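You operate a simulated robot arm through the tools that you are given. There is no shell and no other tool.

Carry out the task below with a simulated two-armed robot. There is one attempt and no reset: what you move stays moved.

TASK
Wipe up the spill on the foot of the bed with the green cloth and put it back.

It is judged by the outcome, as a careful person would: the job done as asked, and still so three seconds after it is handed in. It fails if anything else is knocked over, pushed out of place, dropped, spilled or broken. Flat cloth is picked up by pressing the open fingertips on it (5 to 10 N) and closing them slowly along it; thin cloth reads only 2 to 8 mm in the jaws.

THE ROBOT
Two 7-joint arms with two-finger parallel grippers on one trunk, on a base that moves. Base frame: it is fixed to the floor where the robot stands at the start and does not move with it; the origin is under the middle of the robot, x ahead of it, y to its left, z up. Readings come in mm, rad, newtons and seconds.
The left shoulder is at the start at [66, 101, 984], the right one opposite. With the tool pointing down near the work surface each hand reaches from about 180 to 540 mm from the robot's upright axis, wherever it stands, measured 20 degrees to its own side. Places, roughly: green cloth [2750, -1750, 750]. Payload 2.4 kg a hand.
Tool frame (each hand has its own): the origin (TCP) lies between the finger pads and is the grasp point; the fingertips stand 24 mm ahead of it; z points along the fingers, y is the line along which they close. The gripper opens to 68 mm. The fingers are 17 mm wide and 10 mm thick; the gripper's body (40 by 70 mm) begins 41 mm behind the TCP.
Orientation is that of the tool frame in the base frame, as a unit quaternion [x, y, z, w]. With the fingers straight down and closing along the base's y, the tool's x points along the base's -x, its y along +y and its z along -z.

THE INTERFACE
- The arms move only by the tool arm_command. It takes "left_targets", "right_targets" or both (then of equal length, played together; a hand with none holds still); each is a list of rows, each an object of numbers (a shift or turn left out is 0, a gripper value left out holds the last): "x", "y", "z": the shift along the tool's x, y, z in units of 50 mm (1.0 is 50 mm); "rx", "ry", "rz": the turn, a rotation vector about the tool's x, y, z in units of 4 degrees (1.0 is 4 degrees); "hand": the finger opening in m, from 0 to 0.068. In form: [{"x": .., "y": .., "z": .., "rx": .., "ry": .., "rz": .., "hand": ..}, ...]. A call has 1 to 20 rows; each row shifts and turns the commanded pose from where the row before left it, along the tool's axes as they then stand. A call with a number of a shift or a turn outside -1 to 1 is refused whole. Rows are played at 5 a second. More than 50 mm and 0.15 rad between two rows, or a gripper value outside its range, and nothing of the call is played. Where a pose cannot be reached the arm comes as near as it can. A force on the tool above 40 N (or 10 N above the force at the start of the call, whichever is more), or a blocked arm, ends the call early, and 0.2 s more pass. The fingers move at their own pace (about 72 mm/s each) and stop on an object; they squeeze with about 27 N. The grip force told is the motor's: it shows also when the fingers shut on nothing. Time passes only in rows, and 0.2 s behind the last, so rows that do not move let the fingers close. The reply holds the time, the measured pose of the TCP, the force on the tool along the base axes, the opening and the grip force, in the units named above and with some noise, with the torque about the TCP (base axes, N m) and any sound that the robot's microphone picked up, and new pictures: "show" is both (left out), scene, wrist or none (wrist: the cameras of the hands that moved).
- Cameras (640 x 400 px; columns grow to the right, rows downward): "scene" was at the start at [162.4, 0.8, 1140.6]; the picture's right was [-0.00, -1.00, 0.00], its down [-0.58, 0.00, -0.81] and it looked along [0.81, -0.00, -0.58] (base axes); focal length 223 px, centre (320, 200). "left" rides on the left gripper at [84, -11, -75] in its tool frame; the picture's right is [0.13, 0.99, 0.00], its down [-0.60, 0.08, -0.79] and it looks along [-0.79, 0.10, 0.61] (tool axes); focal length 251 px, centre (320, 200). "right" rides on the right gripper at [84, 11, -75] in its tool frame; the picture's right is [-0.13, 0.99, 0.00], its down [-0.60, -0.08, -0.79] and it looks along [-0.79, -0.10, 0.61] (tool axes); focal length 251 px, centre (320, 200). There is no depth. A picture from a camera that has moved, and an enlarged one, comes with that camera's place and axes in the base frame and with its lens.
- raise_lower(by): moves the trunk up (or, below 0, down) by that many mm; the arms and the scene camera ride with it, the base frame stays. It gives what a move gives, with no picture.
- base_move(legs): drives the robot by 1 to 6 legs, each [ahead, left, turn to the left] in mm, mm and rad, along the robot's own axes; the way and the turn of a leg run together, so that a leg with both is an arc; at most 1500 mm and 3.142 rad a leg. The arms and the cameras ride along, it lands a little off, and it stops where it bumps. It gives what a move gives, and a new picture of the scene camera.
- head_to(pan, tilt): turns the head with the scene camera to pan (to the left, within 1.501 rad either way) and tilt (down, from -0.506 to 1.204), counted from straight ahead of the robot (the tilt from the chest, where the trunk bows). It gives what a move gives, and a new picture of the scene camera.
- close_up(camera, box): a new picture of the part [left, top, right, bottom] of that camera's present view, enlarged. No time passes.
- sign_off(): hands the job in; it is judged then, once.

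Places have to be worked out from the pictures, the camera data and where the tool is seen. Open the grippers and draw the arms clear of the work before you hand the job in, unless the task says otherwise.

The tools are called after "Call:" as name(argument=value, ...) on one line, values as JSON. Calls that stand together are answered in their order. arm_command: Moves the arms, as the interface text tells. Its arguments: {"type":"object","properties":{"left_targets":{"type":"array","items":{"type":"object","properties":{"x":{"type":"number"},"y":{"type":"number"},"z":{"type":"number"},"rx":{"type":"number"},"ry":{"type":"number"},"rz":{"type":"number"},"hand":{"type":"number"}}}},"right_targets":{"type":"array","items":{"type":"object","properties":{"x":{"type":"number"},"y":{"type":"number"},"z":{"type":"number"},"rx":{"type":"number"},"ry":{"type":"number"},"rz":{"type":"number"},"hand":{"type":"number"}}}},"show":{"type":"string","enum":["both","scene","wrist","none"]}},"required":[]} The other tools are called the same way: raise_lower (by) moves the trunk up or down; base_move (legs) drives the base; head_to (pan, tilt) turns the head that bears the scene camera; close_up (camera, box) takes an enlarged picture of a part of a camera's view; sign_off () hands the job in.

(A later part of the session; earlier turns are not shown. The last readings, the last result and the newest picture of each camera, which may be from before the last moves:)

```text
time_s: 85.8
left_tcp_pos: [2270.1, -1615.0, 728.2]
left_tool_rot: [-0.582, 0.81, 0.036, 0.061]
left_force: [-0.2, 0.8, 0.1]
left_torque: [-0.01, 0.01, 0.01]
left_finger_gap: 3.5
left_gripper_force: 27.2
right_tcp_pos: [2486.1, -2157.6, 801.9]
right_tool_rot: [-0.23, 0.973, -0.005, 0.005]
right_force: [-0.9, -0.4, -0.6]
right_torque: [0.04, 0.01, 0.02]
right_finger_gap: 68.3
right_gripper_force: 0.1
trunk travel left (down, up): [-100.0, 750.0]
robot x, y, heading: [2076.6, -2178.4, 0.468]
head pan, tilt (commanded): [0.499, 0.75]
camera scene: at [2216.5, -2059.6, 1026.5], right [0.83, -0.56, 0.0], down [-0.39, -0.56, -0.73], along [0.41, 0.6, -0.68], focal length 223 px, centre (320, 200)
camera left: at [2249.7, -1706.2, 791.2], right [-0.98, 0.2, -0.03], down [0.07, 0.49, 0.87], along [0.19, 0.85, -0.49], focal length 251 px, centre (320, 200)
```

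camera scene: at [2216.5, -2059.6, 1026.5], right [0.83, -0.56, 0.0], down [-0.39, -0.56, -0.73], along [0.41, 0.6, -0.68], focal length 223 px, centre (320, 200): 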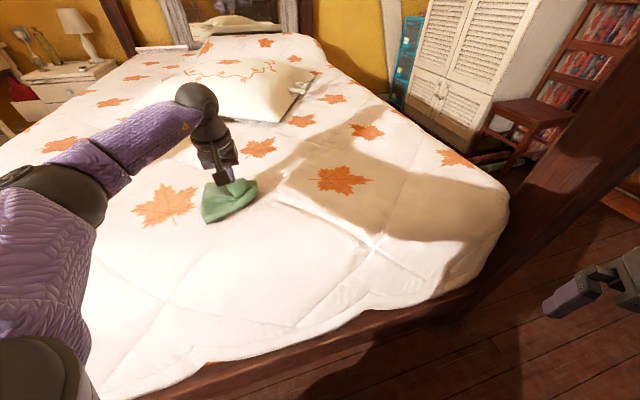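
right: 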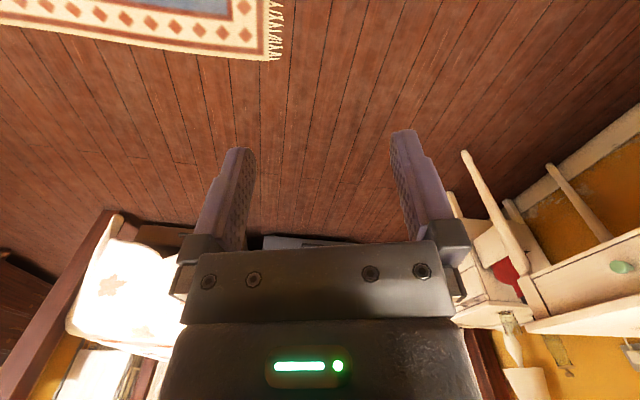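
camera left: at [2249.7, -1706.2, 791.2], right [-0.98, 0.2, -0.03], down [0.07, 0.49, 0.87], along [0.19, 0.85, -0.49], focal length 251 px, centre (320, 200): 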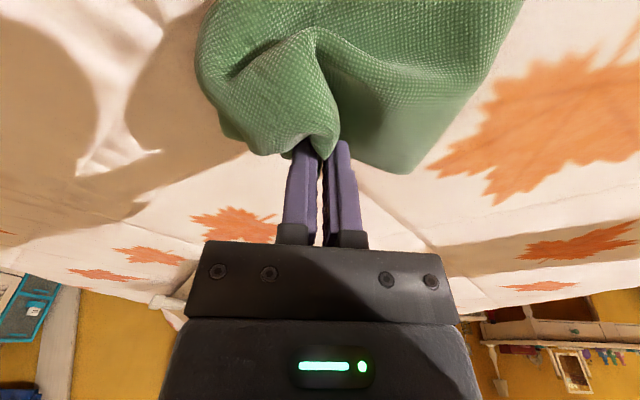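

The cloth is settling on the spill, mostly on the near side of the fingers. I lower on in small steps until I feel contact.

Call:
arm_command(left_targets=[{"z": 0.14}, {"z": 0.1}, {"z": 0.06}, {"z": 0.04}, {"z": 0}], show="wrist")

```text
time_s: 87.0
left_tcp_pos: [2271.3, -1611.8, 712.8]
left_tool_rot: [-0.582, 0.81, 0.036, 0.062]
left_force: [1.0, 0.0, 9.3]
left_torque: [-0.06, -0.03, -0.01]
left_finger_gap: 3.5
left_gripper_force: 27.3
right_tcp_pos: [2486.1, -2157.9, 801.4]
right_tool_rot: [-0.229, 0.973, -0.004, 0.004]
right_force: [-1.1, -0.7, 0.3]
right_torque: [0.01, 0.0, 0.01]
right_finger_gap: 68.0
right_gripper_force: 0.1
trunk travel left (down, up): [-100.0, 750.0]
robot x, y, heading: [2075.2, -2174.7, 0.472]
head pan, tilt (commanded): [0.499, 0.75]
camera left: at [2250.5, -1704.5, 775.2], right [-0.98, 0.2, -0.03], down [0.07, 0.49, 0.87], along [0.19, 0.85, -0.49], focal length 251 px, centre (320, 200)
```

left: 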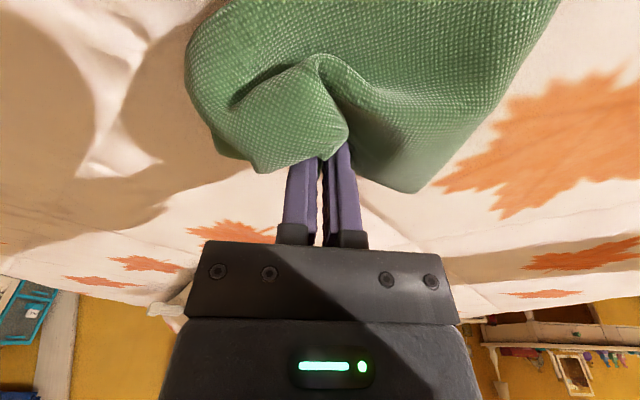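

Contact at 9 N through the bunched cloth. I start wiping: inward to the far side of the spill, sideways to its left edge, then a pull back across it.

Call:
arm_command(left_targets=[{"x": -0.317, "z": 0.0445}, {"y": 0.35}, {"y": 0.35}, {"y": 0.35}, {"x": 0.396, "z": -0.0556}, {"x": 0.396, "z": -0.0556}, {"x": 0.396, "z": -0.0556}, {"x": 0.396, "z": -0.0556}, {"x": 0.396, "z": -0.0556}, {"z": 0}], show="both")

```text
time_s: 89.2
left_tcp_pos: [2193.8, -1675.2, 711.2]
left_tool_rot: [-0.583, 0.81, 0.035, 0.06]
left_force: [0.7, 3.2, 5.6]
left_torque: [0.06, -0.01, 0.0]
left_finger_gap: 3.5
left_gripper_force: 26.9
right_tcp_pos: [2485.8, -2156.1, 801.7]
right_tool_rot: [-0.231, 0.973, -0.004, 0.006]
right_force: [0.0, -0.3, -0.3]
right_torque: [0.01, 0.01, -0.01]
right_finger_gap: 68.1
right_gripper_force: 0.0
trunk travel left (down, up): [-100.0, 750.0]
robot x, y, heading: [2078.8, -2179.8, 0.475]
head pan, tilt (commanded): [0.499, 0.75]
camera scene: at [2216.4, -2059.8, 1026.5], right [0.83, -0.56, 0.0], down [-0.39, -0.56, -0.73], along [0.41, 0.6, -0.68], focal length 223 px, centre (320, 200)
camera left: at [2173.9, -1767.3, 773.8], right [-0.98, 0.2, -0.03], down [0.07, 0.49, 0.87], along [0.19, 0.85, -0.49], focal length 251 px, centre (320, 200)
```

scene: 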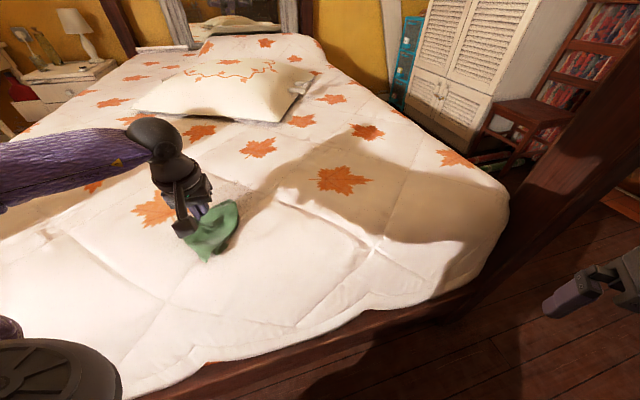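
left: 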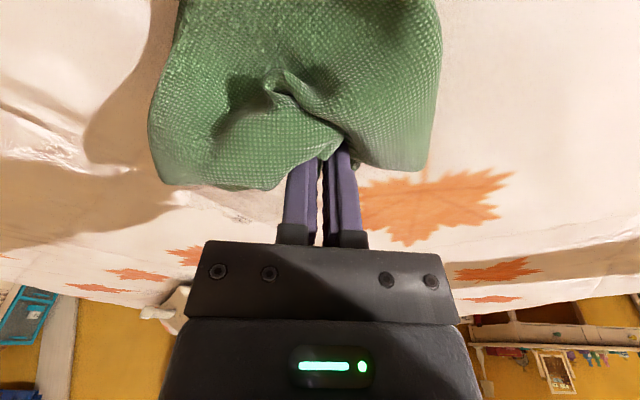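

The hand tracks well at 5.6 N. I look at how the spill changes where the cloth has passed.

Call:
close_up(camera="scene", box=[170, 150, 300, 231])

```text
4.92 times, centred on (235, 190) of scene
camera zoom: at [2216.4, -2059.8, 1026.5], right [0.83, -0.56, 0.0], down [-0.39, -0.56, -0.73], along [0.41, 0.6, -0.68], focal length 1096 px, centre (738, 247)
```

zoom: 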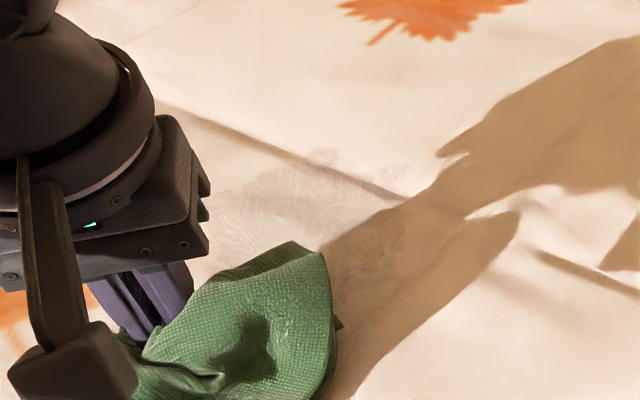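

The wiped part is clearly fainter. I go on with a raster of pushes and pulls, shifting 20 mm to the right each time.

Call:
arm_command(left_targets=[{"y": -0.4}, {"x": -0.396, "z": 0.0556}, {"x": -0.396, "z": 0.0556}, {"x": -0.396, "z": 0.0556}, {"x": -0.396, "z": 0.0556}, {"x": -0.396, "z": 0.0556}, {"y": -0.4}, {"x": 0.396, "z": -0.0556}, {"x": 0.396, "z": -0.0556}, {"x": 0.396, "z": -0.0556}, {"x": 0.396, "z": -0.0556}, {"x": 0.396, "z": -0.0556}, {"y": -0.4}, {"x": -0.396, "z": 0.0556}, {"x": -0.396, "z": 0.0556}, {"x": -0.396, "z": 0.0556}, {"x": -0.396, "z": 0.0556}, {"x": -0.396, "z": 0.0556}, {"y": -0.4}], show="both")

```text
time_s: 93.2
left_tcp_pos: [2301.6, -1606.0, 713.2]
left_tool_rot: [-0.582, 0.81, 0.037, 0.06]
left_force: [0.0, 0.4, 1.2]
left_torque: [-0.01, 0.01, -0.05]
left_finger_gap: 3.4
left_gripper_force: 27.4
right_tcp_pos: [2485.5, -2156.8, 801.1]
right_tool_rot: [-0.23, 0.973, -0.005, 0.007]
right_force: [-0.4, 0.6, -0.3]
right_torque: [-0.01, -0.01, -0.02]
right_finger_gap: 68.0
right_gripper_force: 0.1
trunk travel left (down, up): [-100.0, 750.0]
robot x, y, heading: [2073.8, -2175.7, 0.473]
head pan, tilt (commanded): [0.499, 0.75]
camera scene: at [2216.4, -2059.6, 1026.5], right [0.83, -0.56, 0.0], down [-0.39, -0.56, -0.73], along [0.41, 0.6, -0.68], focal length 223 px, centre (320, 200)
camera left: at [2281.5, -1697.5, 774.9], right [-0.98, 0.2, -0.03], down [0.07, 0.49, 0.87], along [0.18, 0.85, -0.49], focal length 251 px, centre (320, 200)
```

scene: 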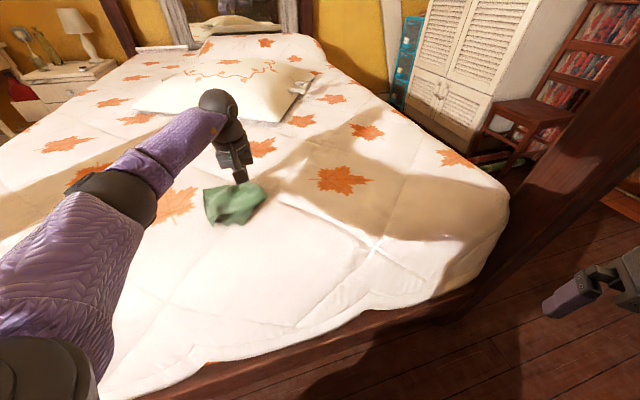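
left: 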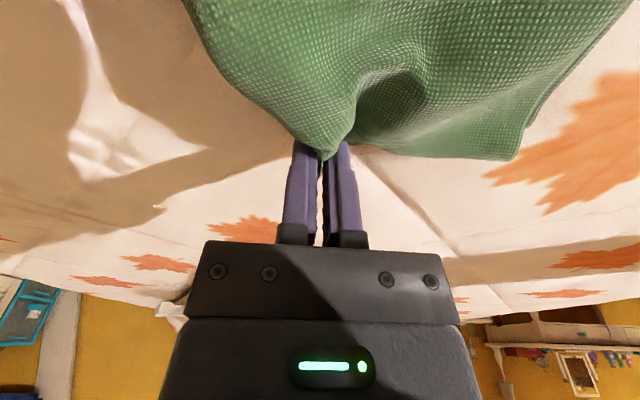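

The force dropped to 1 N as the bunch flattened, so I press 3 mm deeper and continue the strokes on the right part of the spill.

Call:
arm_command(left_targets=[{"z": 0.06}, {"x": 0.396, "z": -0.0556}, {"x": 0.396, "z": -0.0556}, {"x": 0.396, "z": -0.0556}, {"x": 0.396, "z": -0.0556}, {"x": 0.396, "z": -0.0556}, {"y": -0.36}, {"x": -0.396, "z": 0.0556}, {"x": -0.396, "z": 0.0556}, {"x": -0.396, "z": 0.0556}, {"x": -0.396, "z": 0.0556}, {"x": -0.396, "z": 0.0556}, {"z": 0}], show="scene")

Call:
close_up(camera="scene", box=[170, 150, 300, 231])

```text
time_s: 96.0
left_tcp_pos: [2319.6, -1611.8, 708.4]
left_tool_rot: [-0.581, 0.81, 0.037, 0.061]
left_force: [-1.4, -1.3, 2.9]
left_torque: [-0.04, 0.06, -0.01]
left_finger_gap: 3.5
left_gripper_force: 26.9
right_tcp_pos: [2486.5, -2156.8, 801.5]
right_tool_rot: [-0.231, 0.973, -0.004, 0.007]
right_force: [-0.4, -0.3, 0.0]
right_torque: [0.05, 0.0, 0.03]
right_finger_gap: 68.1
right_gripper_force: 0.1
trunk travel left (down, up): [-100.0, 750.0]
robot x, y, heading: [2075.1, -2176.6, 0.476]
head pan, tilt (commanded): [0.499, 0.75]
camera scene: at [2216.5, -2059.9, 1026.5], right [0.83, -0.56, 0.0], down [-0.39, -0.56, -0.73], along [0.41, 0.6, -0.68], focal length 223 px, centre (320, 200)
```

scene: 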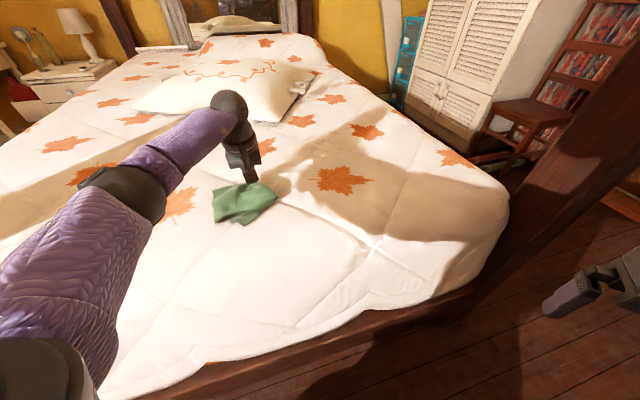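

```text
4.92 times, centred on (235, 190) of scene
camera zoom: at [2216.5, -2059.9, 1026.5], right [0.83, -0.56, 0.0], down [-0.39, -0.56, -0.73], along [0.41, 0.6, -0.68], focal length 1096 px, centre (738, 247)
```

zoom: 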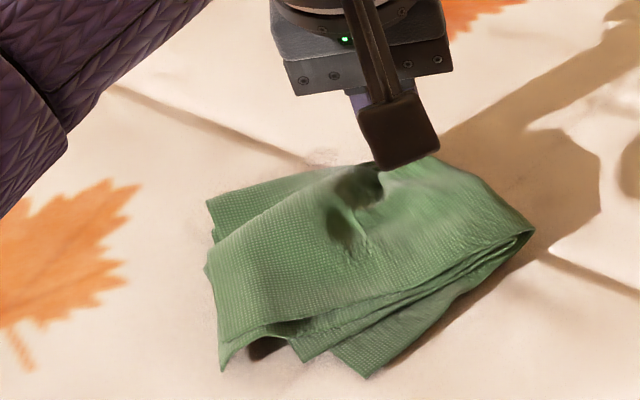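

Now I add sideways strokes across the spill, moving back 22 mm each time and pressing slightly more.

Call:
arm_command(left_targets=[{"z": 0.04}, {"y": 0.42}, {"y": 0.42}, {"y": 0.42}, {"y": 0.42}, {"y": 0.42}, {"x": 0.43, "z": -0.06}, {"y": -0.42}, {"y": -0.42}, {"y": -0.42}, {"y": -0.42}, {"y": -0.42}, {"x": 0.43, "z": -0.06}, {"y": 0.42}, {"y": 0.42}, {"y": 0.42}, {"y": 0.42}, {"y": 0.42}, {"z": 0}], show="scene")

Call:
close_up(camera="scene", box=[170, 150, 300, 231])

```text
time_s: 100.0
left_tcp_pos: [2205.5, -1618.3, 707.4]
left_tool_rot: [-0.581, 0.811, 0.037, 0.062]
left_force: [5.7, -3.2, 14.8]
left_torque: [-0.1, -0.17, 0.01]
left_finger_gap: 3.3
left_gripper_force: 27.2
right_tcp_pos: [2486.0, -2158.4, 801.4]
right_tool_rot: [-0.231, 0.973, -0.004, 0.005]
right_force: [-1.4, -1.0, -0.5]
right_torque: [-0.01, 0.01, 0.02]
right_finger_gap: 68.1
right_gripper_force: 0.1
trunk travel left (down, up): [-100.0, 750.0]
robot x, y, heading: [2076.7, -2174.1, 0.472]
head pan, tilt (commanded): [0.499, 0.75]
camera scene: at [2216.7, -2060.9, 1026.7], right [0.83, -0.56, 0.0], down [-0.39, -0.56, -0.73], along [0.41, 0.6, -0.68], focal length 223 px, centre (320, 200)
```

scene: 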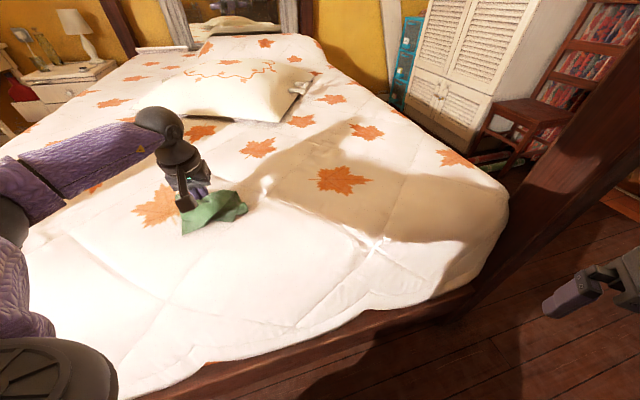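

```text
4.92 times, centred on (235, 190) of scene
camera zoom: at [2216.7, -2060.9, 1026.7], right [0.83, -0.56, 0.0], down [-0.39, -0.56, -0.73], along [0.41, 0.6, -0.68], focal length 1096 px, centre (738, 247)
```

zoom: 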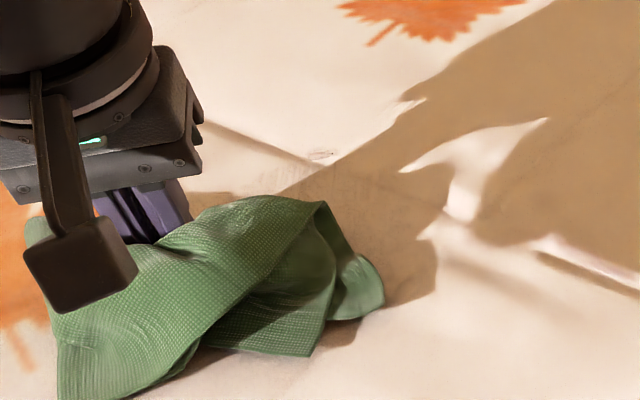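

Most of the spill is gone. A small remnant shows at the far edge, near [2287, -1582]. I wipe further inward over that spot.

Call:
arm_command(left_targets=[{"y": -0.35, "z": -0.02}, {"y": -0.35}, {"y": -0.35}, {"x": -0.38, "z": 0.053}, {"x": -0.38, "z": 0.053}, {"x": -0.38, "z": 0.053}, {"x": -0.38, "z": 0.053}, {"y": -0.3}, {"y": -0.3}, {"x": 0.38, "z": -0.053}, {"x": 0.38, "z": -0.053}, {"y": 0.3}, {"x": -0.38, "z": 0.053}, {"x": -0.38, "z": 0.053}, {"z": 0}], show="both")

Call:
close_up(camera="scene", box=[170, 150, 300, 231])

```text
time_s: 103.2
left_tcp_pos: [2294.4, -1566.8, 708.8]
left_tool_rot: [-0.582, 0.81, 0.036, 0.061]
left_force: [0.4, -0.9, 1.5]
left_torque: [-0.03, -0.02, 0.02]
left_finger_gap: 3.5
left_gripper_force: 27.3
right_tcp_pos: [2485.8, -2156.7, 800.6]
right_tool_rot: [-0.23, 0.973, -0.004, 0.006]
right_force: [0.5, -0.6, -0.1]
right_torque: [0.01, -0.02, -0.01]
right_finger_gap: 68.0
right_gripper_force: 0.0
trunk travel left (down, up): [-100.0, 750.0]
robot x, y, heading: [2072.9, -2172.3, 0.474]
head pan, tilt (commanded): [0.499, 0.75]
camera scene: at [2216.5, -2059.7, 1026.5], right [0.83, -0.56, 0.0], down [-0.39, -0.56, -0.73], along [0.41, 0.6, -0.68], focal length 223 px, centre (320, 200)
camera left: at [2274.2, -1659.7, 771.2], right [-0.98, 0.2, -0.03], down [0.07, 0.49, 0.87], along [0.19, 0.85, -0.49], focal length 251 px, centre (320, 200)
```

scene: 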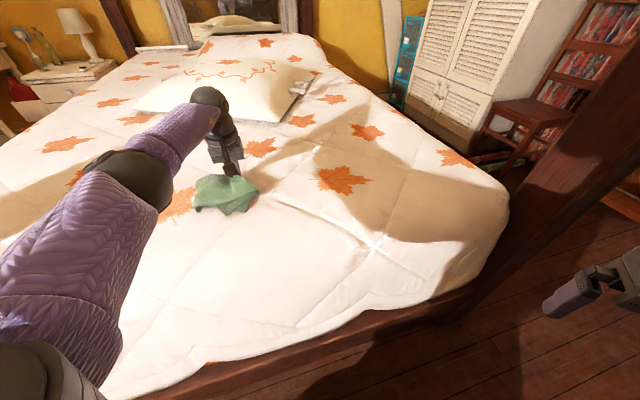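
left: 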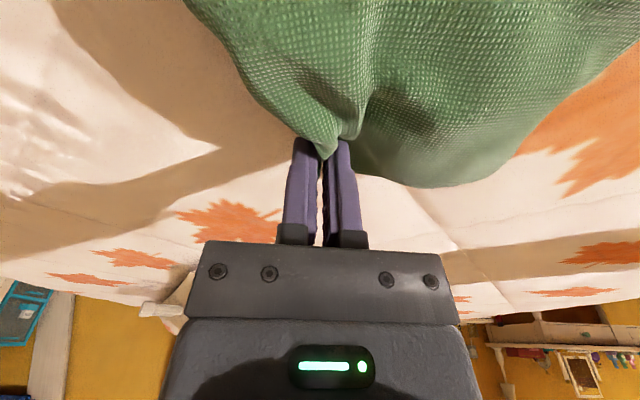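

```text
4.92 times, centred on (235, 190) of scene
camera zoom: at [2216.5, -2059.7, 1026.5], right [0.83, -0.56, 0.0], down [-0.39, -0.56, -0.73], along [0.41, 0.6, -0.68], focal length 1096 px, centre (738, 247)
```

zoom: 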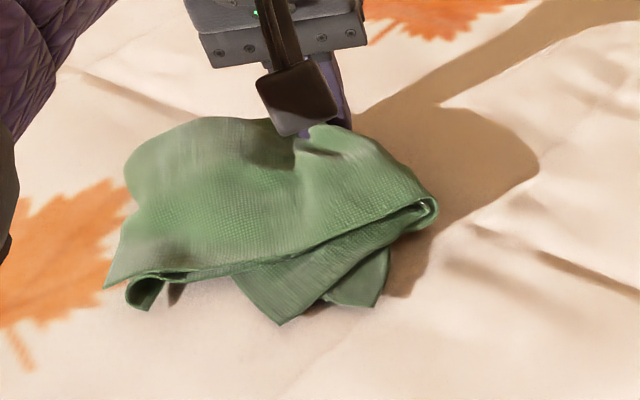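

I lift the cloth up to see whether any of the spill remains.

Call:
arm_command(left_targets=[{"z": -0.3}, {"z": -0.5}, {"z": -0.7}, {"z": -0.7}, {"z": -0.7}, {"z": 0}], show="both")

Call:
close_up(camera="scene", box=[170, 150, 300, 231])

```text
time_s: 104.6
left_tcp_pos: [2287.3, -1584.5, 853.8]
left_tool_rot: [-0.582, 0.81, 0.036, 0.061]
left_force: [-0.1, 0.6, -0.7]
left_torque: [0.0, 0.0, 0.01]
left_finger_gap: 3.3
left_gripper_force: 26.5
right_tcp_pos: [2486.4, -2156.1, 802.1]
right_tool_rot: [-0.231, 0.973, -0.004, 0.006]
right_force: [0.0, 0.4, -0.4]
right_torque: [-0.01, 0.0, 0.01]
right_finger_gap: 67.6
right_gripper_force: 0.0
trunk travel left (down, up): [-100.0, 750.0]
robot x, y, heading: [2076.7, -2172.6, 0.47]
head pan, tilt (commanded): [0.499, 0.75]
camera scene: at [2216.6, -2059.6, 1026.5], right [0.83, -0.56, 0.0], down [-0.39, -0.56, -0.73], along [0.41, 0.6, -0.68], focal length 223 px, centre (320, 200)
camera left: at [2265.8, -1678.0, 915.1], right [-0.98, 0.2, -0.03], down [0.07, 0.49, 0.87], along [0.19, 0.85, -0.49], focal length 251 px, centre (320, 200)
```

scene: 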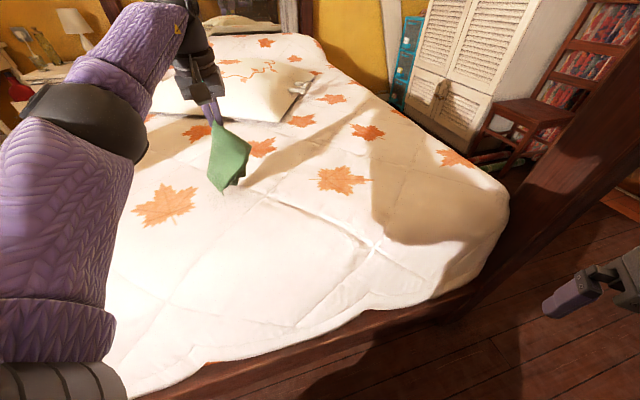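
left: 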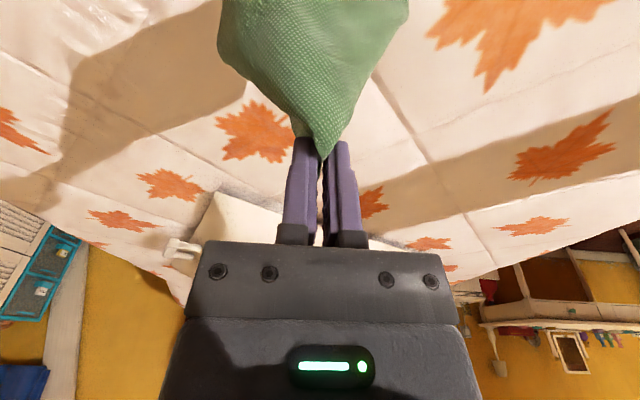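

```text
4.92 times, centred on (235, 190) of scene
camera zoom: at [2216.6, -2059.6, 1026.5], right [0.83, -0.56, 0.0], down [-0.39, -0.56, -0.73], along [0.41, 0.6, -0.68], focal length 1096 px, centre (738, 247)
```

zoom: 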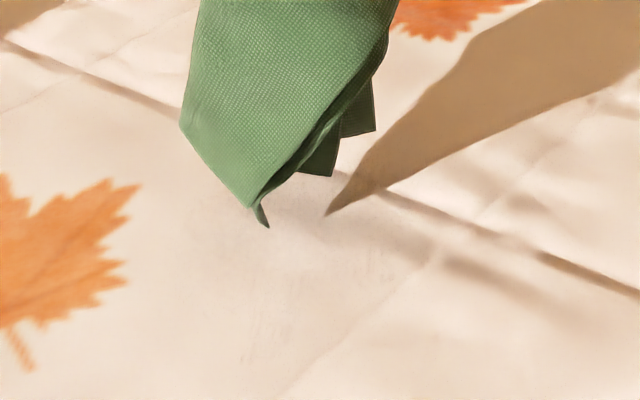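

The patch looks almost gone. I move the cloth aside to see the whole spot.

Call:
arm_command(left_targets=[{"y": 0.8, "z": -0.4}, {"y": 0.8, "z": -0.4}, {"y": 0.6}, {"z": 0}], show="none")

Call:
close_up(camera="scene", box=[180, 140, 300, 215])

Call:
close_up(camera="scene", box=[210, 170, 274, 210])

```text
time_s: 105.6
left_tcp_pos: [2179.1, -1556.9, 891.0]
left_tool_rot: [-0.581, 0.81, 0.036, 0.061]
left_force: [0.0, 1.0, 0.0]
left_torque: [0.02, -0.04, -0.02]
left_finger_gap: 3.5
left_gripper_force: 27.4
right_tcp_pos: [2485.5, -2157.0, 801.8]
right_tool_rot: [-0.229, 0.973, -0.005, 0.005]
right_force: [-0.3, -0.3, -0.1]
right_torque: [-0.01, -0.01, 0.02]
right_finger_gap: 68.1
right_gripper_force: 0.1
trunk travel left (down, up): [-100.0, 750.0]
robot x, y, heading: [2075.1, -2175.0, 0.475]
head pan, tilt (commanded): [0.499, 0.75]
```

```text
5.33 times, centred on (240, 178) of scene
camera zoom: at [2216.5, -2059.5, 1026.5], right [0.83, -0.56, 0.0], down [-0.39, -0.56, -0.73], along [0.41, 0.6, -0.68], focal length 1188 px, centre (747, 320)
```

zoom: 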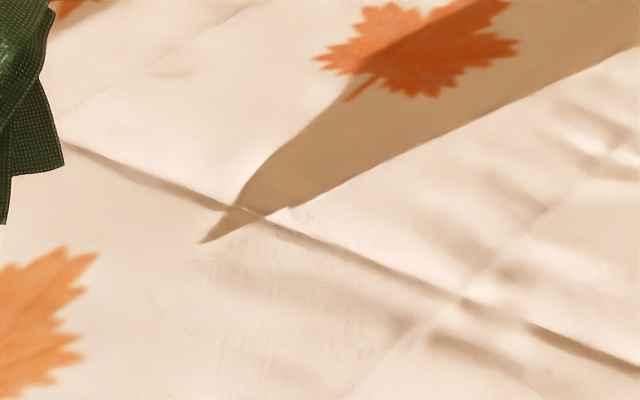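

```text
10.00 times, centred on (242, 190) of scene
camera zoom: at [2216.5, -2059.5, 1026.5], right [0.83, -0.56, 0.0], down [-0.39, -0.56, -0.73], along [0.41, 0.6, -0.68], focal length 2227 px, centre (1100, 300)
```

zoom: 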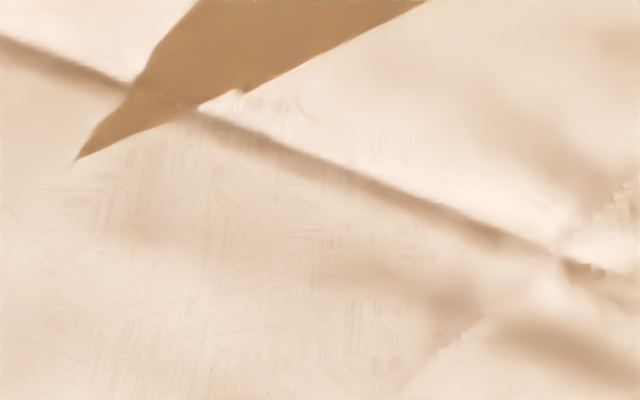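

Only very faint streaks remain. To be thorough I make a second, denser pass over the area; first I bring the cloth back over it and lower.

Call:
arm_command(left_targets=[{"y": -0.57}, {"y": -0.57}, {"x": 0.3, "z": 0.6}, {"x": 0.2, "z": 0.7}, {"z": 0.7}, {"z": 0.6}, {"z": 0.5}, {"z": 0.2}, {"z": 0.1}, {"z": 0}], show="both")

```text
time_s: 107.8
left_tcp_pos: [2236.0, -1576.8, 719.5]
left_tool_rot: [-0.583, 0.81, 0.037, 0.061]
left_force: [0.7, 0.9, 1.7]
left_torque: [-0.02, 0.01, -0.02]
left_finger_gap: 3.4
left_gripper_force: 26.8
right_tcp_pos: [2484.2, -2157.8, 801.7]
right_tool_rot: [-0.23, 0.973, -0.004, 0.006]
right_force: [0.0, -0.1, -1.5]
right_torque: [-0.01, -0.01, -0.01]
right_finger_gap: 68.1
right_gripper_force: 0.0
trunk travel left (down, up): [-100.0, 750.0]
robot x, y, heading: [2075.0, -2176.5, 0.47]
head pan, tilt (commanded): [0.499, 0.75]
camera scene: at [2216.5, -2059.7, 1026.5], right [0.83, -0.56, 0.0], down [-0.39, -0.56, -0.73], along [0.41, 0.6, -0.68], focal length 223 px, centre (320, 200)
camera left: at [2214.5, -1668.2, 781.4], right [-0.98, 0.2, -0.03], down [0.07, 0.49, 0.87], along [0.19, 0.85, -0.49], focal length 251 px, centre (320, 200)
```

scene: 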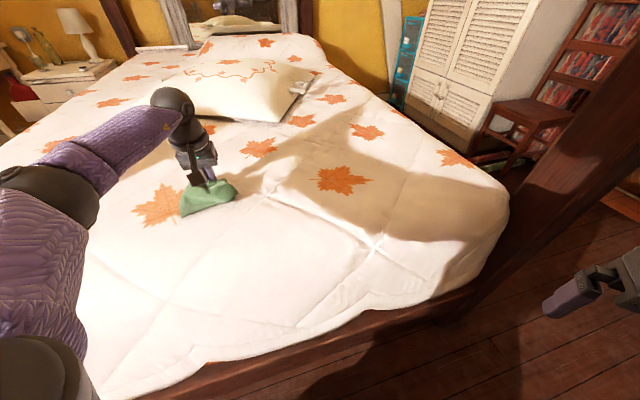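
left: 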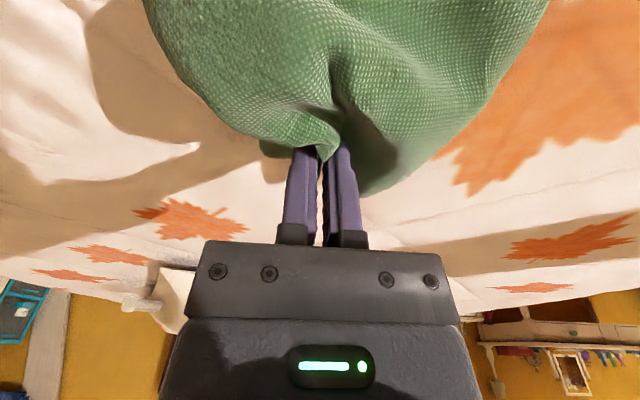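

The cloth is over the left edge of the area. I press down about 9 mm and run the second raster with 15 mm spacing.

Call:
arm_command(left_targets=[{"z": 0.18}, {"x": 0.436, "z": -0.061}, {"x": 0.436, "z": -0.061}, {"x": 0.436, "z": -0.061}, {"x": 0.436, "z": -0.061}, {"x": 0.436, "z": -0.061}, {"y": -0.3}, {"x": -0.436, "z": 0.061}, {"x": -0.436, "z": 0.061}, {"x": -0.436, "z": 0.061}, {"x": -0.436, "z": 0.061}, {"x": -0.436, "z": 0.061}, {"y": -0.3}, {"x": 0.436, "z": -0.061}, {"x": 0.436, "z": -0.061}, {"x": 0.436, "z": -0.061}, {"x": 0.436, "z": -0.061}, {"x": 0.436, "z": -0.061}, {"y": -0.3}], show="scene")

```text
time_s: 111.8
left_tcp_pos: [2243.0, -1693.2, 709.1]
left_tool_rot: [-0.583, 0.809, 0.036, 0.062]
left_force: [-1.0, 1.0, 0.8]
left_torque: [0.01, 0.02, -0.02]
left_finger_gap: 3.1
left_gripper_force: 26.5
right_tcp_pos: [2485.7, -2157.6, 801.4]
right_tool_rot: [-0.231, 0.973, -0.005, 0.006]
right_force: [-0.2, 0.2, -0.2]
right_torque: [0.0, -0.03, -0.01]
right_finger_gap: 68.1
right_gripper_force: 0.0
trunk travel left (down, up): [-100.0, 750.0]
robot x, y, heading: [2074.2, -2179.1, 0.473]
head pan, tilt (commanded): [0.499, 0.75]
camera scene: at [2216.3, -2059.7, 1026.5], right [0.83, -0.56, 0.0], down [-0.39, -0.56, -0.73], along [0.41, 0.6, -0.68], focal length 223 px, centre (320, 200)
```

scene: 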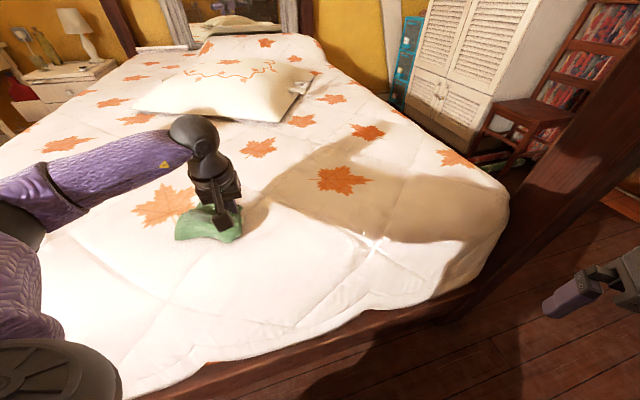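

Contact is light at 0.8 N, so I press 3 mm more and continue the raster to the right side.

Call:
arm_command(left_targets=[{"z": 0.07}, {"x": -0.436, "z": 0.061}, {"x": -0.436, "z": 0.061}, {"x": -0.436, "z": 0.061}, {"x": -0.436, "z": 0.061}, {"x": -0.436, "z": 0.061}, {"y": -0.3}, {"x": 0.436, "z": -0.061}, {"x": 0.436, "z": -0.061}, {"x": 0.436, "z": -0.061}, {"x": 0.436, "z": -0.061}, {"x": 0.436, "z": -0.061}, {"y": -0.3}, {"x": -0.436, "z": 0.061}, {"x": -0.436, "z": 0.061}, {"x": -0.436, "z": 0.061}, {"x": -0.436, "z": 0.061}, {"x": -0.436, "z": 0.061}, {"z": 0}], show="scene")

```text
time_s: 115.8
left_tcp_pos: [2307.0, -1598.0, 708.1]
left_tool_rot: [-0.582, 0.81, 0.036, 0.062]
left_force: [-0.5, -2.0, 4.8]
left_torque: [-0.03, 0.02, 0.0]
left_finger_gap: 3.4
left_gripper_force: 27.3
right_tcp_pos: [2484.8, -2157.2, 803.0]
right_tool_rot: [-0.23, 0.973, -0.004, 0.005]
right_force: [0.8, 0.1, -0.5]
right_torque: [-0.02, 0.02, 0.01]
right_finger_gap: 68.2
right_gripper_force: 0.0
trunk travel left (down, up): [-100.0, 750.0]
robot x, y, heading: [2075.7, -2175.5, 0.47]
head pan, tilt (commanded): [0.499, 0.75]
camera scene: at [2216.4, -2060.1, 1026.6], right [0.83, -0.56, 0.0], down [-0.39, -0.56, -0.73], along [0.41, 0.6, -0.68], focal length 223 px, centre (320, 200)
```

scene: 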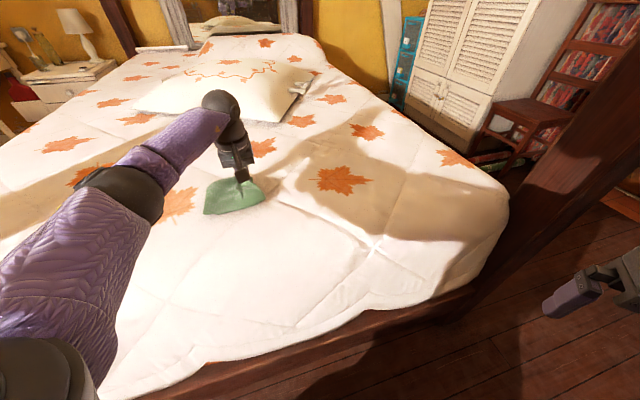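

The force is 4.8 N. I finish the right edge and then run sideways strokes from the near side inward.

Call:
arm_command(left_targets=[{"y": -0.3}, {"x": 0.436, "z": -0.061}, {"x": 0.436, "z": -0.061}, {"x": 0.436, "z": -0.061}, {"x": 0.436, "z": -0.061}, {"x": 0.436, "z": -0.061}, {"y": 0.4}, {"y": 0.4}, {"y": 0.4}, {"y": 0.4}, {"y": 0.4}, {"x": -0.5, "z": 0.07}, {"y": -0.4}, {"y": -0.4}, {"y": -0.4}, {"y": -0.4}, {"y": -0.4}, {"x": -0.5, "z": 0.07}, {"z": 0}], show="scene")

```text
time_s: 119.8
left_tcp_pos: [2303.1, -1661.5, 707.8]
left_tool_rot: [-0.582, 0.81, 0.036, 0.062]
left_force: [0.2, -9.1, 19.3]
left_torque: [-0.23, 0.09, 0.03]
left_finger_gap: 3.4
left_gripper_force: 27.6
right_tcp_pos: [2485.1, -2158.7, 801.6]
right_tool_rot: [-0.23, 0.973, -0.004, 0.007]
right_force: [-0.3, 0.6, 1.0]
right_torque: [-0.02, 0.0, -0.01]
right_finger_gap: 67.7
right_gripper_force: 0.1
trunk travel left (down, up): [-100.0, 750.0]
robot x, y, heading: [2076.1, -2176.8, 0.466]
head pan, tilt (commanded): [0.499, 0.75]
camera scene: at [2216.4, -2061.9, 1026.8], right [0.82, -0.57, 0.0], down [-0.39, -0.56, -0.73], along [0.41, 0.6, -0.68], focal length 223 px, centre (320, 200)
```

scene: 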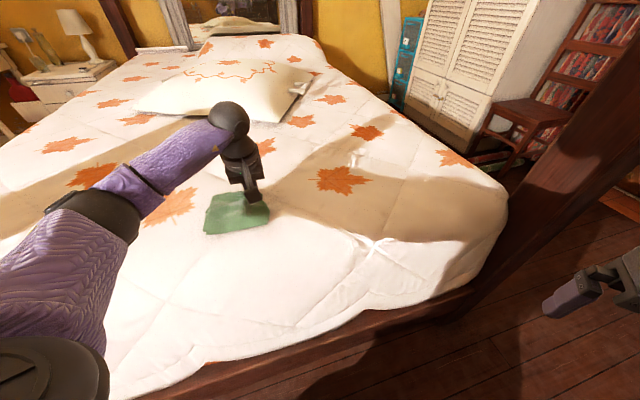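

The force rose to 19 N, so I ease off slightly and continue the sideways strokes toward the far edge, ending over the last remnant.

Call:
arm_command(left_targets=[{"z": -0.03}, {"y": 0.4}, {"y": 0.4}, {"y": 0.4}, {"y": 0.4}, {"y": 0.4}, {"x": -0.5, "z": 0.06}, {"y": -0.4}, {"y": -0.4}, {"y": -0.4}, {"y": -0.4}, {"y": -0.4}, {"x": -0.5, "z": 0.07}, {"y": 0.4}, {"y": 0.4}, {"y": 0.4}, {"x": -0.5, "z": 0.07}, {"y": -0.35}, {"y": -0.35}, {"z": 0}], show="scene")

```text
time_s: 124.0
left_tcp_pos: [2303.7, -1578.2, 709.2]
left_tool_rot: [-0.582, 0.81, 0.037, 0.06]
left_force: [-1.5, -0.2, 1.4]
left_torque: [-0.03, 0.01, 0.0]
left_finger_gap: 3.6
left_gripper_force: 26.8
right_tcp_pos: [2486.6, -2156.6, 800.6]
right_tool_rot: [-0.23, 0.973, -0.004, 0.006]
right_force: [0.7, -0.3, 0.2]
right_torque: [0.0, 0.02, -0.01]
right_finger_gap: 68.1
right_gripper_force: 0.0
trunk travel left (down, up): [-100.0, 750.0]
robot x, y, heading: [2073.2, -2174.2, 0.474]
head pan, tilt (commanded): [0.499, 0.75]
camera scene: at [2216.4, -2059.6, 1026.5], right [0.83, -0.56, 0.0], down [-0.39, -0.56, -0.73], along [0.41, 0.6, -0.68], focal length 223 px, centre (320, 200)
```

scene: 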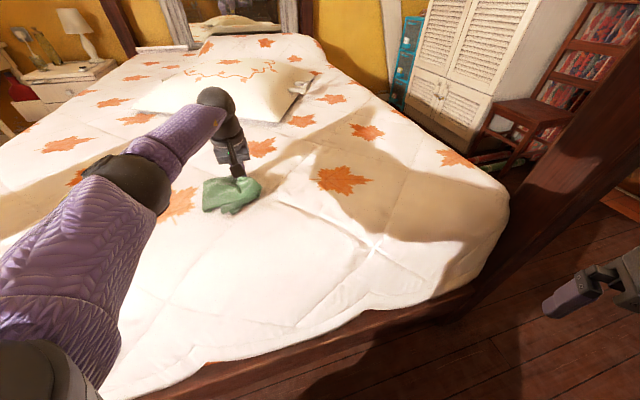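

I scrub the far part a few more times with a little more pressure, then lift the cloth and look again.

Call:
arm_command(left_targets=[{"z": 0.06}, {"x": 0.4, "z": -0.056}, {"x": 0.4, "z": -0.056}, {"y": 0.25}, {"x": -0.4, "z": 0.056}, {"x": -0.4, "z": 0.056}, {"y": 0.25}, {"x": 0.4, "z": -0.056}, {"x": 0.4, "z": -0.056}, {"y": 0.25}, {"x": -0.4, "z": 0.056}, {"x": -0.4, "z": 0.056}, {"z": -0.4}, {"z": -0.8}, {"z": -0.9}, {"z": -0.9}, {"y": 0.8, "z": -0.3}, {"y": 0.8, "z": -0.3}, {"z": 0}], show="scene")

Call:
close_up(camera="scene", box=[180, 140, 300, 215])

Call:
close_up(camera="scene", box=[210, 170, 274, 210])

```text
time_s: 128.0
left_tcp_pos: [2180.9, -1564.5, 883.7]
left_tool_rot: [-0.582, 0.81, 0.036, 0.061]
left_force: [0.5, 0.1, -0.2]
left_torque: [0.03, -0.01, -0.03]
left_finger_gap: 3.2
left_gripper_force: 27.0
right_tcp_pos: [2485.1, -2156.7, 802.1]
right_tool_rot: [-0.231, 0.973, -0.005, 0.006]
right_force: [0.8, -0.1, -0.9]
right_torque: [-0.03, 0.03, -0.01]
right_finger_gap: 68.1
right_gripper_force: 0.0
trunk travel left (down, up): [-100.0, 750.0]
robot x, y, heading: [2075.0, -2172.9, 0.474]
head pan, tilt (commanded): [0.499, 0.75]
camera scene: at [2216.5, -2059.6, 1026.5], right [0.83, -0.56, 0.0], down [-0.39, -0.56, -0.73], along [0.41, 0.6, -0.68], focal length 223 px, centre (320, 200)
```

scene: 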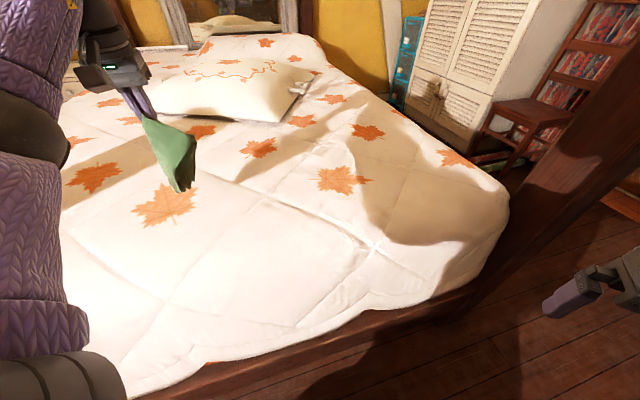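

```text
5.33 times, centred on (240, 178) of scene
camera zoom: at [2216.5, -2059.6, 1026.5], right [0.83, -0.56, 0.0], down [-0.39, -0.56, -0.73], along [0.41, 0.6, -0.68], focal length 1188 px, centre (747, 320)
```

zoom: 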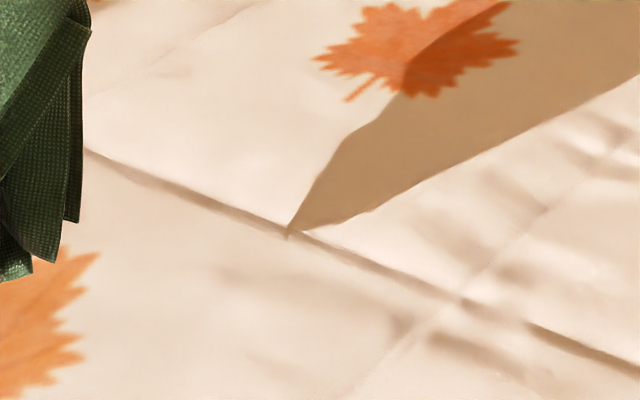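

```text
10.00 times, centred on (242, 190) of scene
camera zoom: at [2216.5, -2059.6, 1026.5], right [0.83, -0.56, 0.0], down [-0.39, -0.56, -0.73], along [0.41, 0.6, -0.68], focal length 2227 px, centre (1100, 300)
```

zoom: 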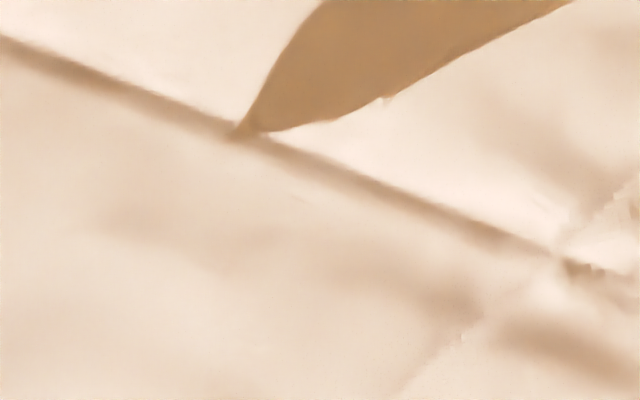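

The spill is completely gone. Now I return the cloth: I shift the hand back to its earlier place relative to the body and drive back to the pick-up position.

Call:
arm_command(left_targets=[{"y": -0.7}, {"y": -0.7}, {"y": -0.6}, {"z": 0}], show="none")

Call:
base_move(legs=[[304, -322, 0]])

Call:
close_up(camera="left", box=[0, 0, 640, 400])

Call:
close_up(camera="scene", box=[150, 80, 340, 200])

```text
time_s: 129.0
left_tcp_pos: [2276.5, -1597.2, 882.8]
left_tool_rot: [-0.582, 0.81, 0.036, 0.061]
left_force: [-0.2, -1.0, 0.3]
left_torque: [0.02, 0.01, 0.0]
left_finger_gap: 3.4
left_gripper_force: 27.1
right_tcp_pos: [2485.8, -2156.7, 801.7]
right_tool_rot: [-0.23, 0.973, -0.005, 0.006]
right_force: [-0.3, 0.3, -0.9]
right_torque: [0.0, 0.06, 0.0]
right_finger_gap: 68.0
right_gripper_force: 0.0
trunk travel left (down, up): [-100.0, 750.0]
robot x, y, heading: [2075.3, -2175.1, 0.471]
head pan, tilt (commanded): [0.499, 0.75]
```

```text
time_s: 131.7
left_tcp_pos: [2693.2, -1750.0, 883.3]
left_tool_rot: [-0.582, 0.81, 0.037, 0.061]
left_force: [0.2, 0.0, -0.1]
left_torque: [-0.01, 0.01, -0.01]
left_finger_gap: 3.2
left_gripper_force: 26.9
right_tcp_pos: [2901.9, -2309.0, 801.8]
right_tool_rot: [-0.23, 0.973, -0.005, 0.005]
right_force: [-0.2, 0.2, -0.2]
right_torque: [0.03, -0.01, -0.02]
right_finger_gap: 68.1
right_gripper_force: 0.0
trunk travel left (down, up): [-100.0, 750.0]
robot x, y, heading: [2490.0, -2326.8, 0.473]
head pan, tilt (commanded): [0.499, 0.75]
camera scene: at [2633.2, -2212.1, 1026.5], right [0.82, -0.57, 0.0], down [-0.39, -0.56, -0.73], along [0.41, 0.6, -0.68], focal length 223 px, centre (320, 200)
```

scene: 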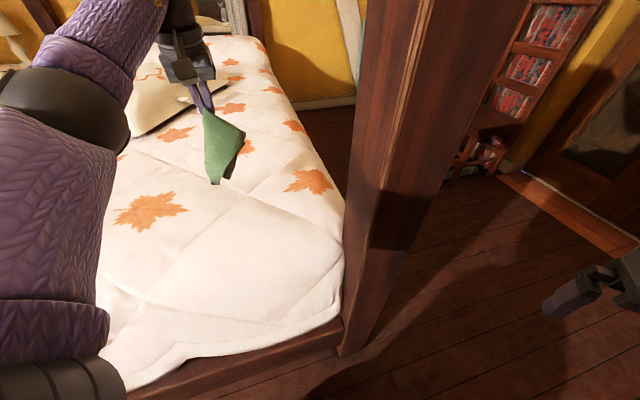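

```text
1.00 times, centred on (320, 200) of left (not enlarged: the box is as wide or as high as the picture)
camera zoom: at [2672.6, -1842.5, 946.5], right [-0.98, 0.2, -0.03], down [0.07, 0.49, 0.87], along [0.19, 0.85, -0.49], focal length 251 px, centre (320, 200)
```

zoom: 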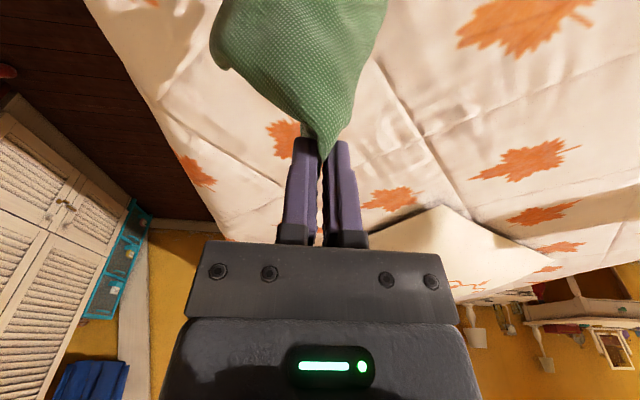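

```text
3.33 times, centred on (245, 140) of scene
camera zoom: at [2633.2, -2212.1, 1026.5], right [0.82, -0.57, 0.0], down [-0.39, -0.56, -0.73], along [0.41, 0.6, -0.68], focal length 742 px, centre (570, 400)
```

zoom: 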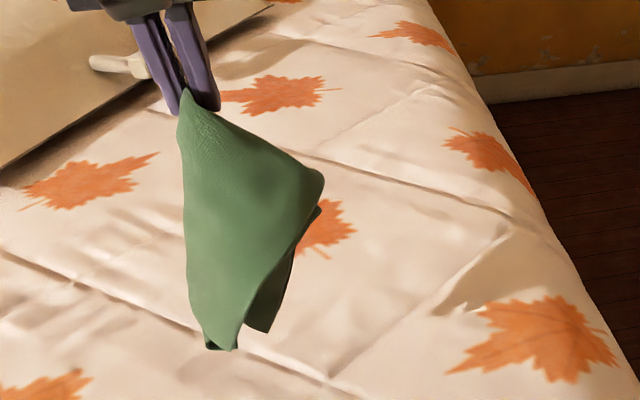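

I'm back at the pick-up position with the cloth hanging freely. I draw the hand back 80 mm and lower so the free edges touch first; I will then lay the cloth forward to its old place.

Call:
arm_command(left_targets=[{"x": 0.79, "z": -0.11}, {"x": 0.79, "z": -0.11}, {"x": 0.06, "z": 0.45}, {"x": 0.06, "z": 0.45}, {"z": 0}, {"z": 0}], show="both")

```text
time_s: 133.1
left_tcp_pos: [2666.6, -1826.1, 838.3]
left_tool_rot: [-0.582, 0.81, 0.036, 0.06]
left_force: [0.1, 0.0, -0.2]
left_torque: [0.02, -0.02, 0.01]
left_finger_gap: 3.4
left_gripper_force: 27.5
right_tcp_pos: [2902.6, -2309.9, 800.7]
right_tool_rot: [-0.23, 0.973, -0.005, 0.005]
right_force: [-0.5, -0.3, 0.7]
right_torque: [0.01, 0.01, 0.0]
right_finger_gap: 68.0
right_gripper_force: 0.0
trunk travel left (down, up): [-100.0, 750.0]
robot x, y, heading: [2500.0, -2329.2, 0.47]
head pan, tilt (commanded): [0.499, 0.75]
camera scene: at [2633.2, -2212.2, 1026.5], right [0.82, -0.57, 0.0], down [-0.39, -0.56, -0.73], along [0.41, 0.6, -0.68], focal length 223 px, centre (320, 200)
camera left: at [2646.7, -1917.9, 900.5], right [-0.98, 0.2, -0.03], down [0.07, 0.49, 0.87], along [0.19, 0.85, -0.49], focal length 251 px, centre (320, 200)
```

scene: 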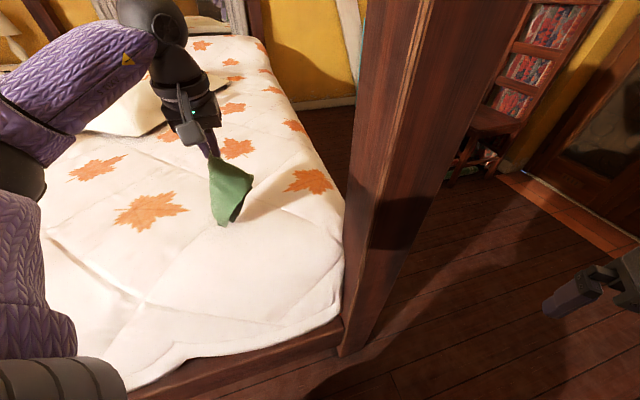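
left: 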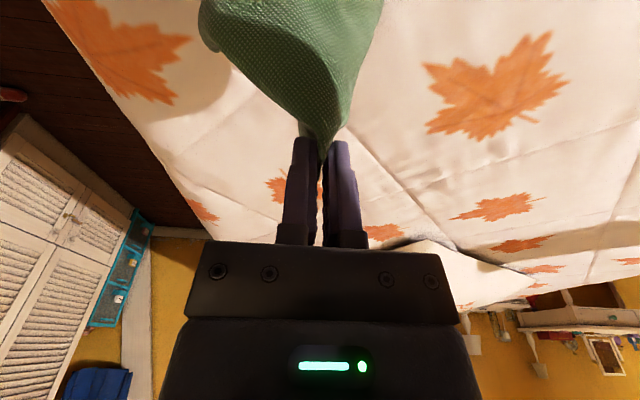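

The free end touches the bed. I lay the cloth inward along an arc.

Call:
arm_command(left_targets=[{"x": -0.289, "z": 0.085}, {"x": -0.289, "z": 0.085}, {"x": -0.256, "z": 0.168}, {"x": -0.256, "z": 0.168}, {"x": -0.207, "z": 0.238}, {"x": -0.207, "z": 0.238}, {"x": -0.144, "z": 0.292}, {"x": -0.144, "z": 0.292}, {"x": -0.07, "z": 0.327}, {"x": -0.07, "z": 0.327}, {"x": 0.01, "z": 0.3}, {"z": 0}], show="both")

```text
time_s: 135.7
left_tcp_pos: [2706.0, -1718.0, 726.7]
left_tool_rot: [-0.581, 0.811, 0.036, 0.061]
left_force: [0.3, 0.5, -1.1]
left_torque: [0.01, -0.01, -0.01]
left_finger_gap: 3.5
left_gripper_force: 27.5
right_tcp_pos: [2903.2, -2309.7, 802.5]
right_tool_rot: [-0.23, 0.973, -0.004, 0.006]
right_force: [-0.5, 0.5, -0.2]
right_torque: [-0.01, 0.02, -0.01]
right_finger_gap: 68.0
right_gripper_force: 0.1
trunk travel left (down, up): [-100.0, 750.0]
robot x, y, heading: [2493.4, -2327.7, 0.471]
head pan, tilt (commanded): [0.499, 0.75]
camera scene: at [2633.3, -2212.1, 1026.5], right [0.82, -0.57, 0.0], down [-0.39, -0.56, -0.73], along [0.41, 0.6, -0.68], focal length 223 px, centre (320, 200)
camera left: at [2685.4, -1811.2, 789.3], right [-0.98, 0.2, -0.03], down [0.07, 0.49, 0.87], along [0.19, 0.85, -0.49], focal length 251 px, centre (320, 200)
```

scene: 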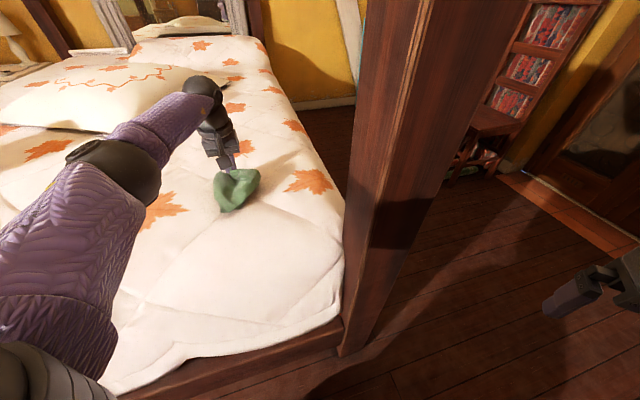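
left: 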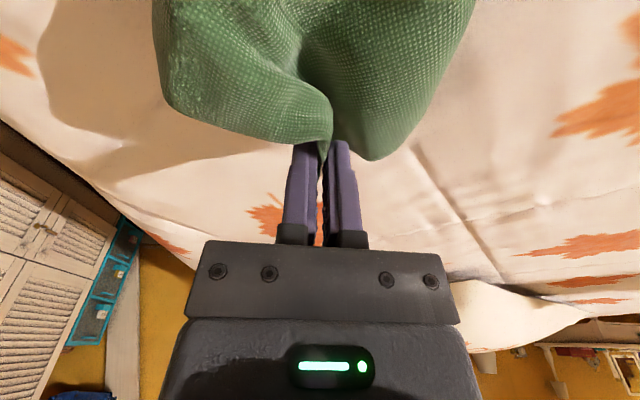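

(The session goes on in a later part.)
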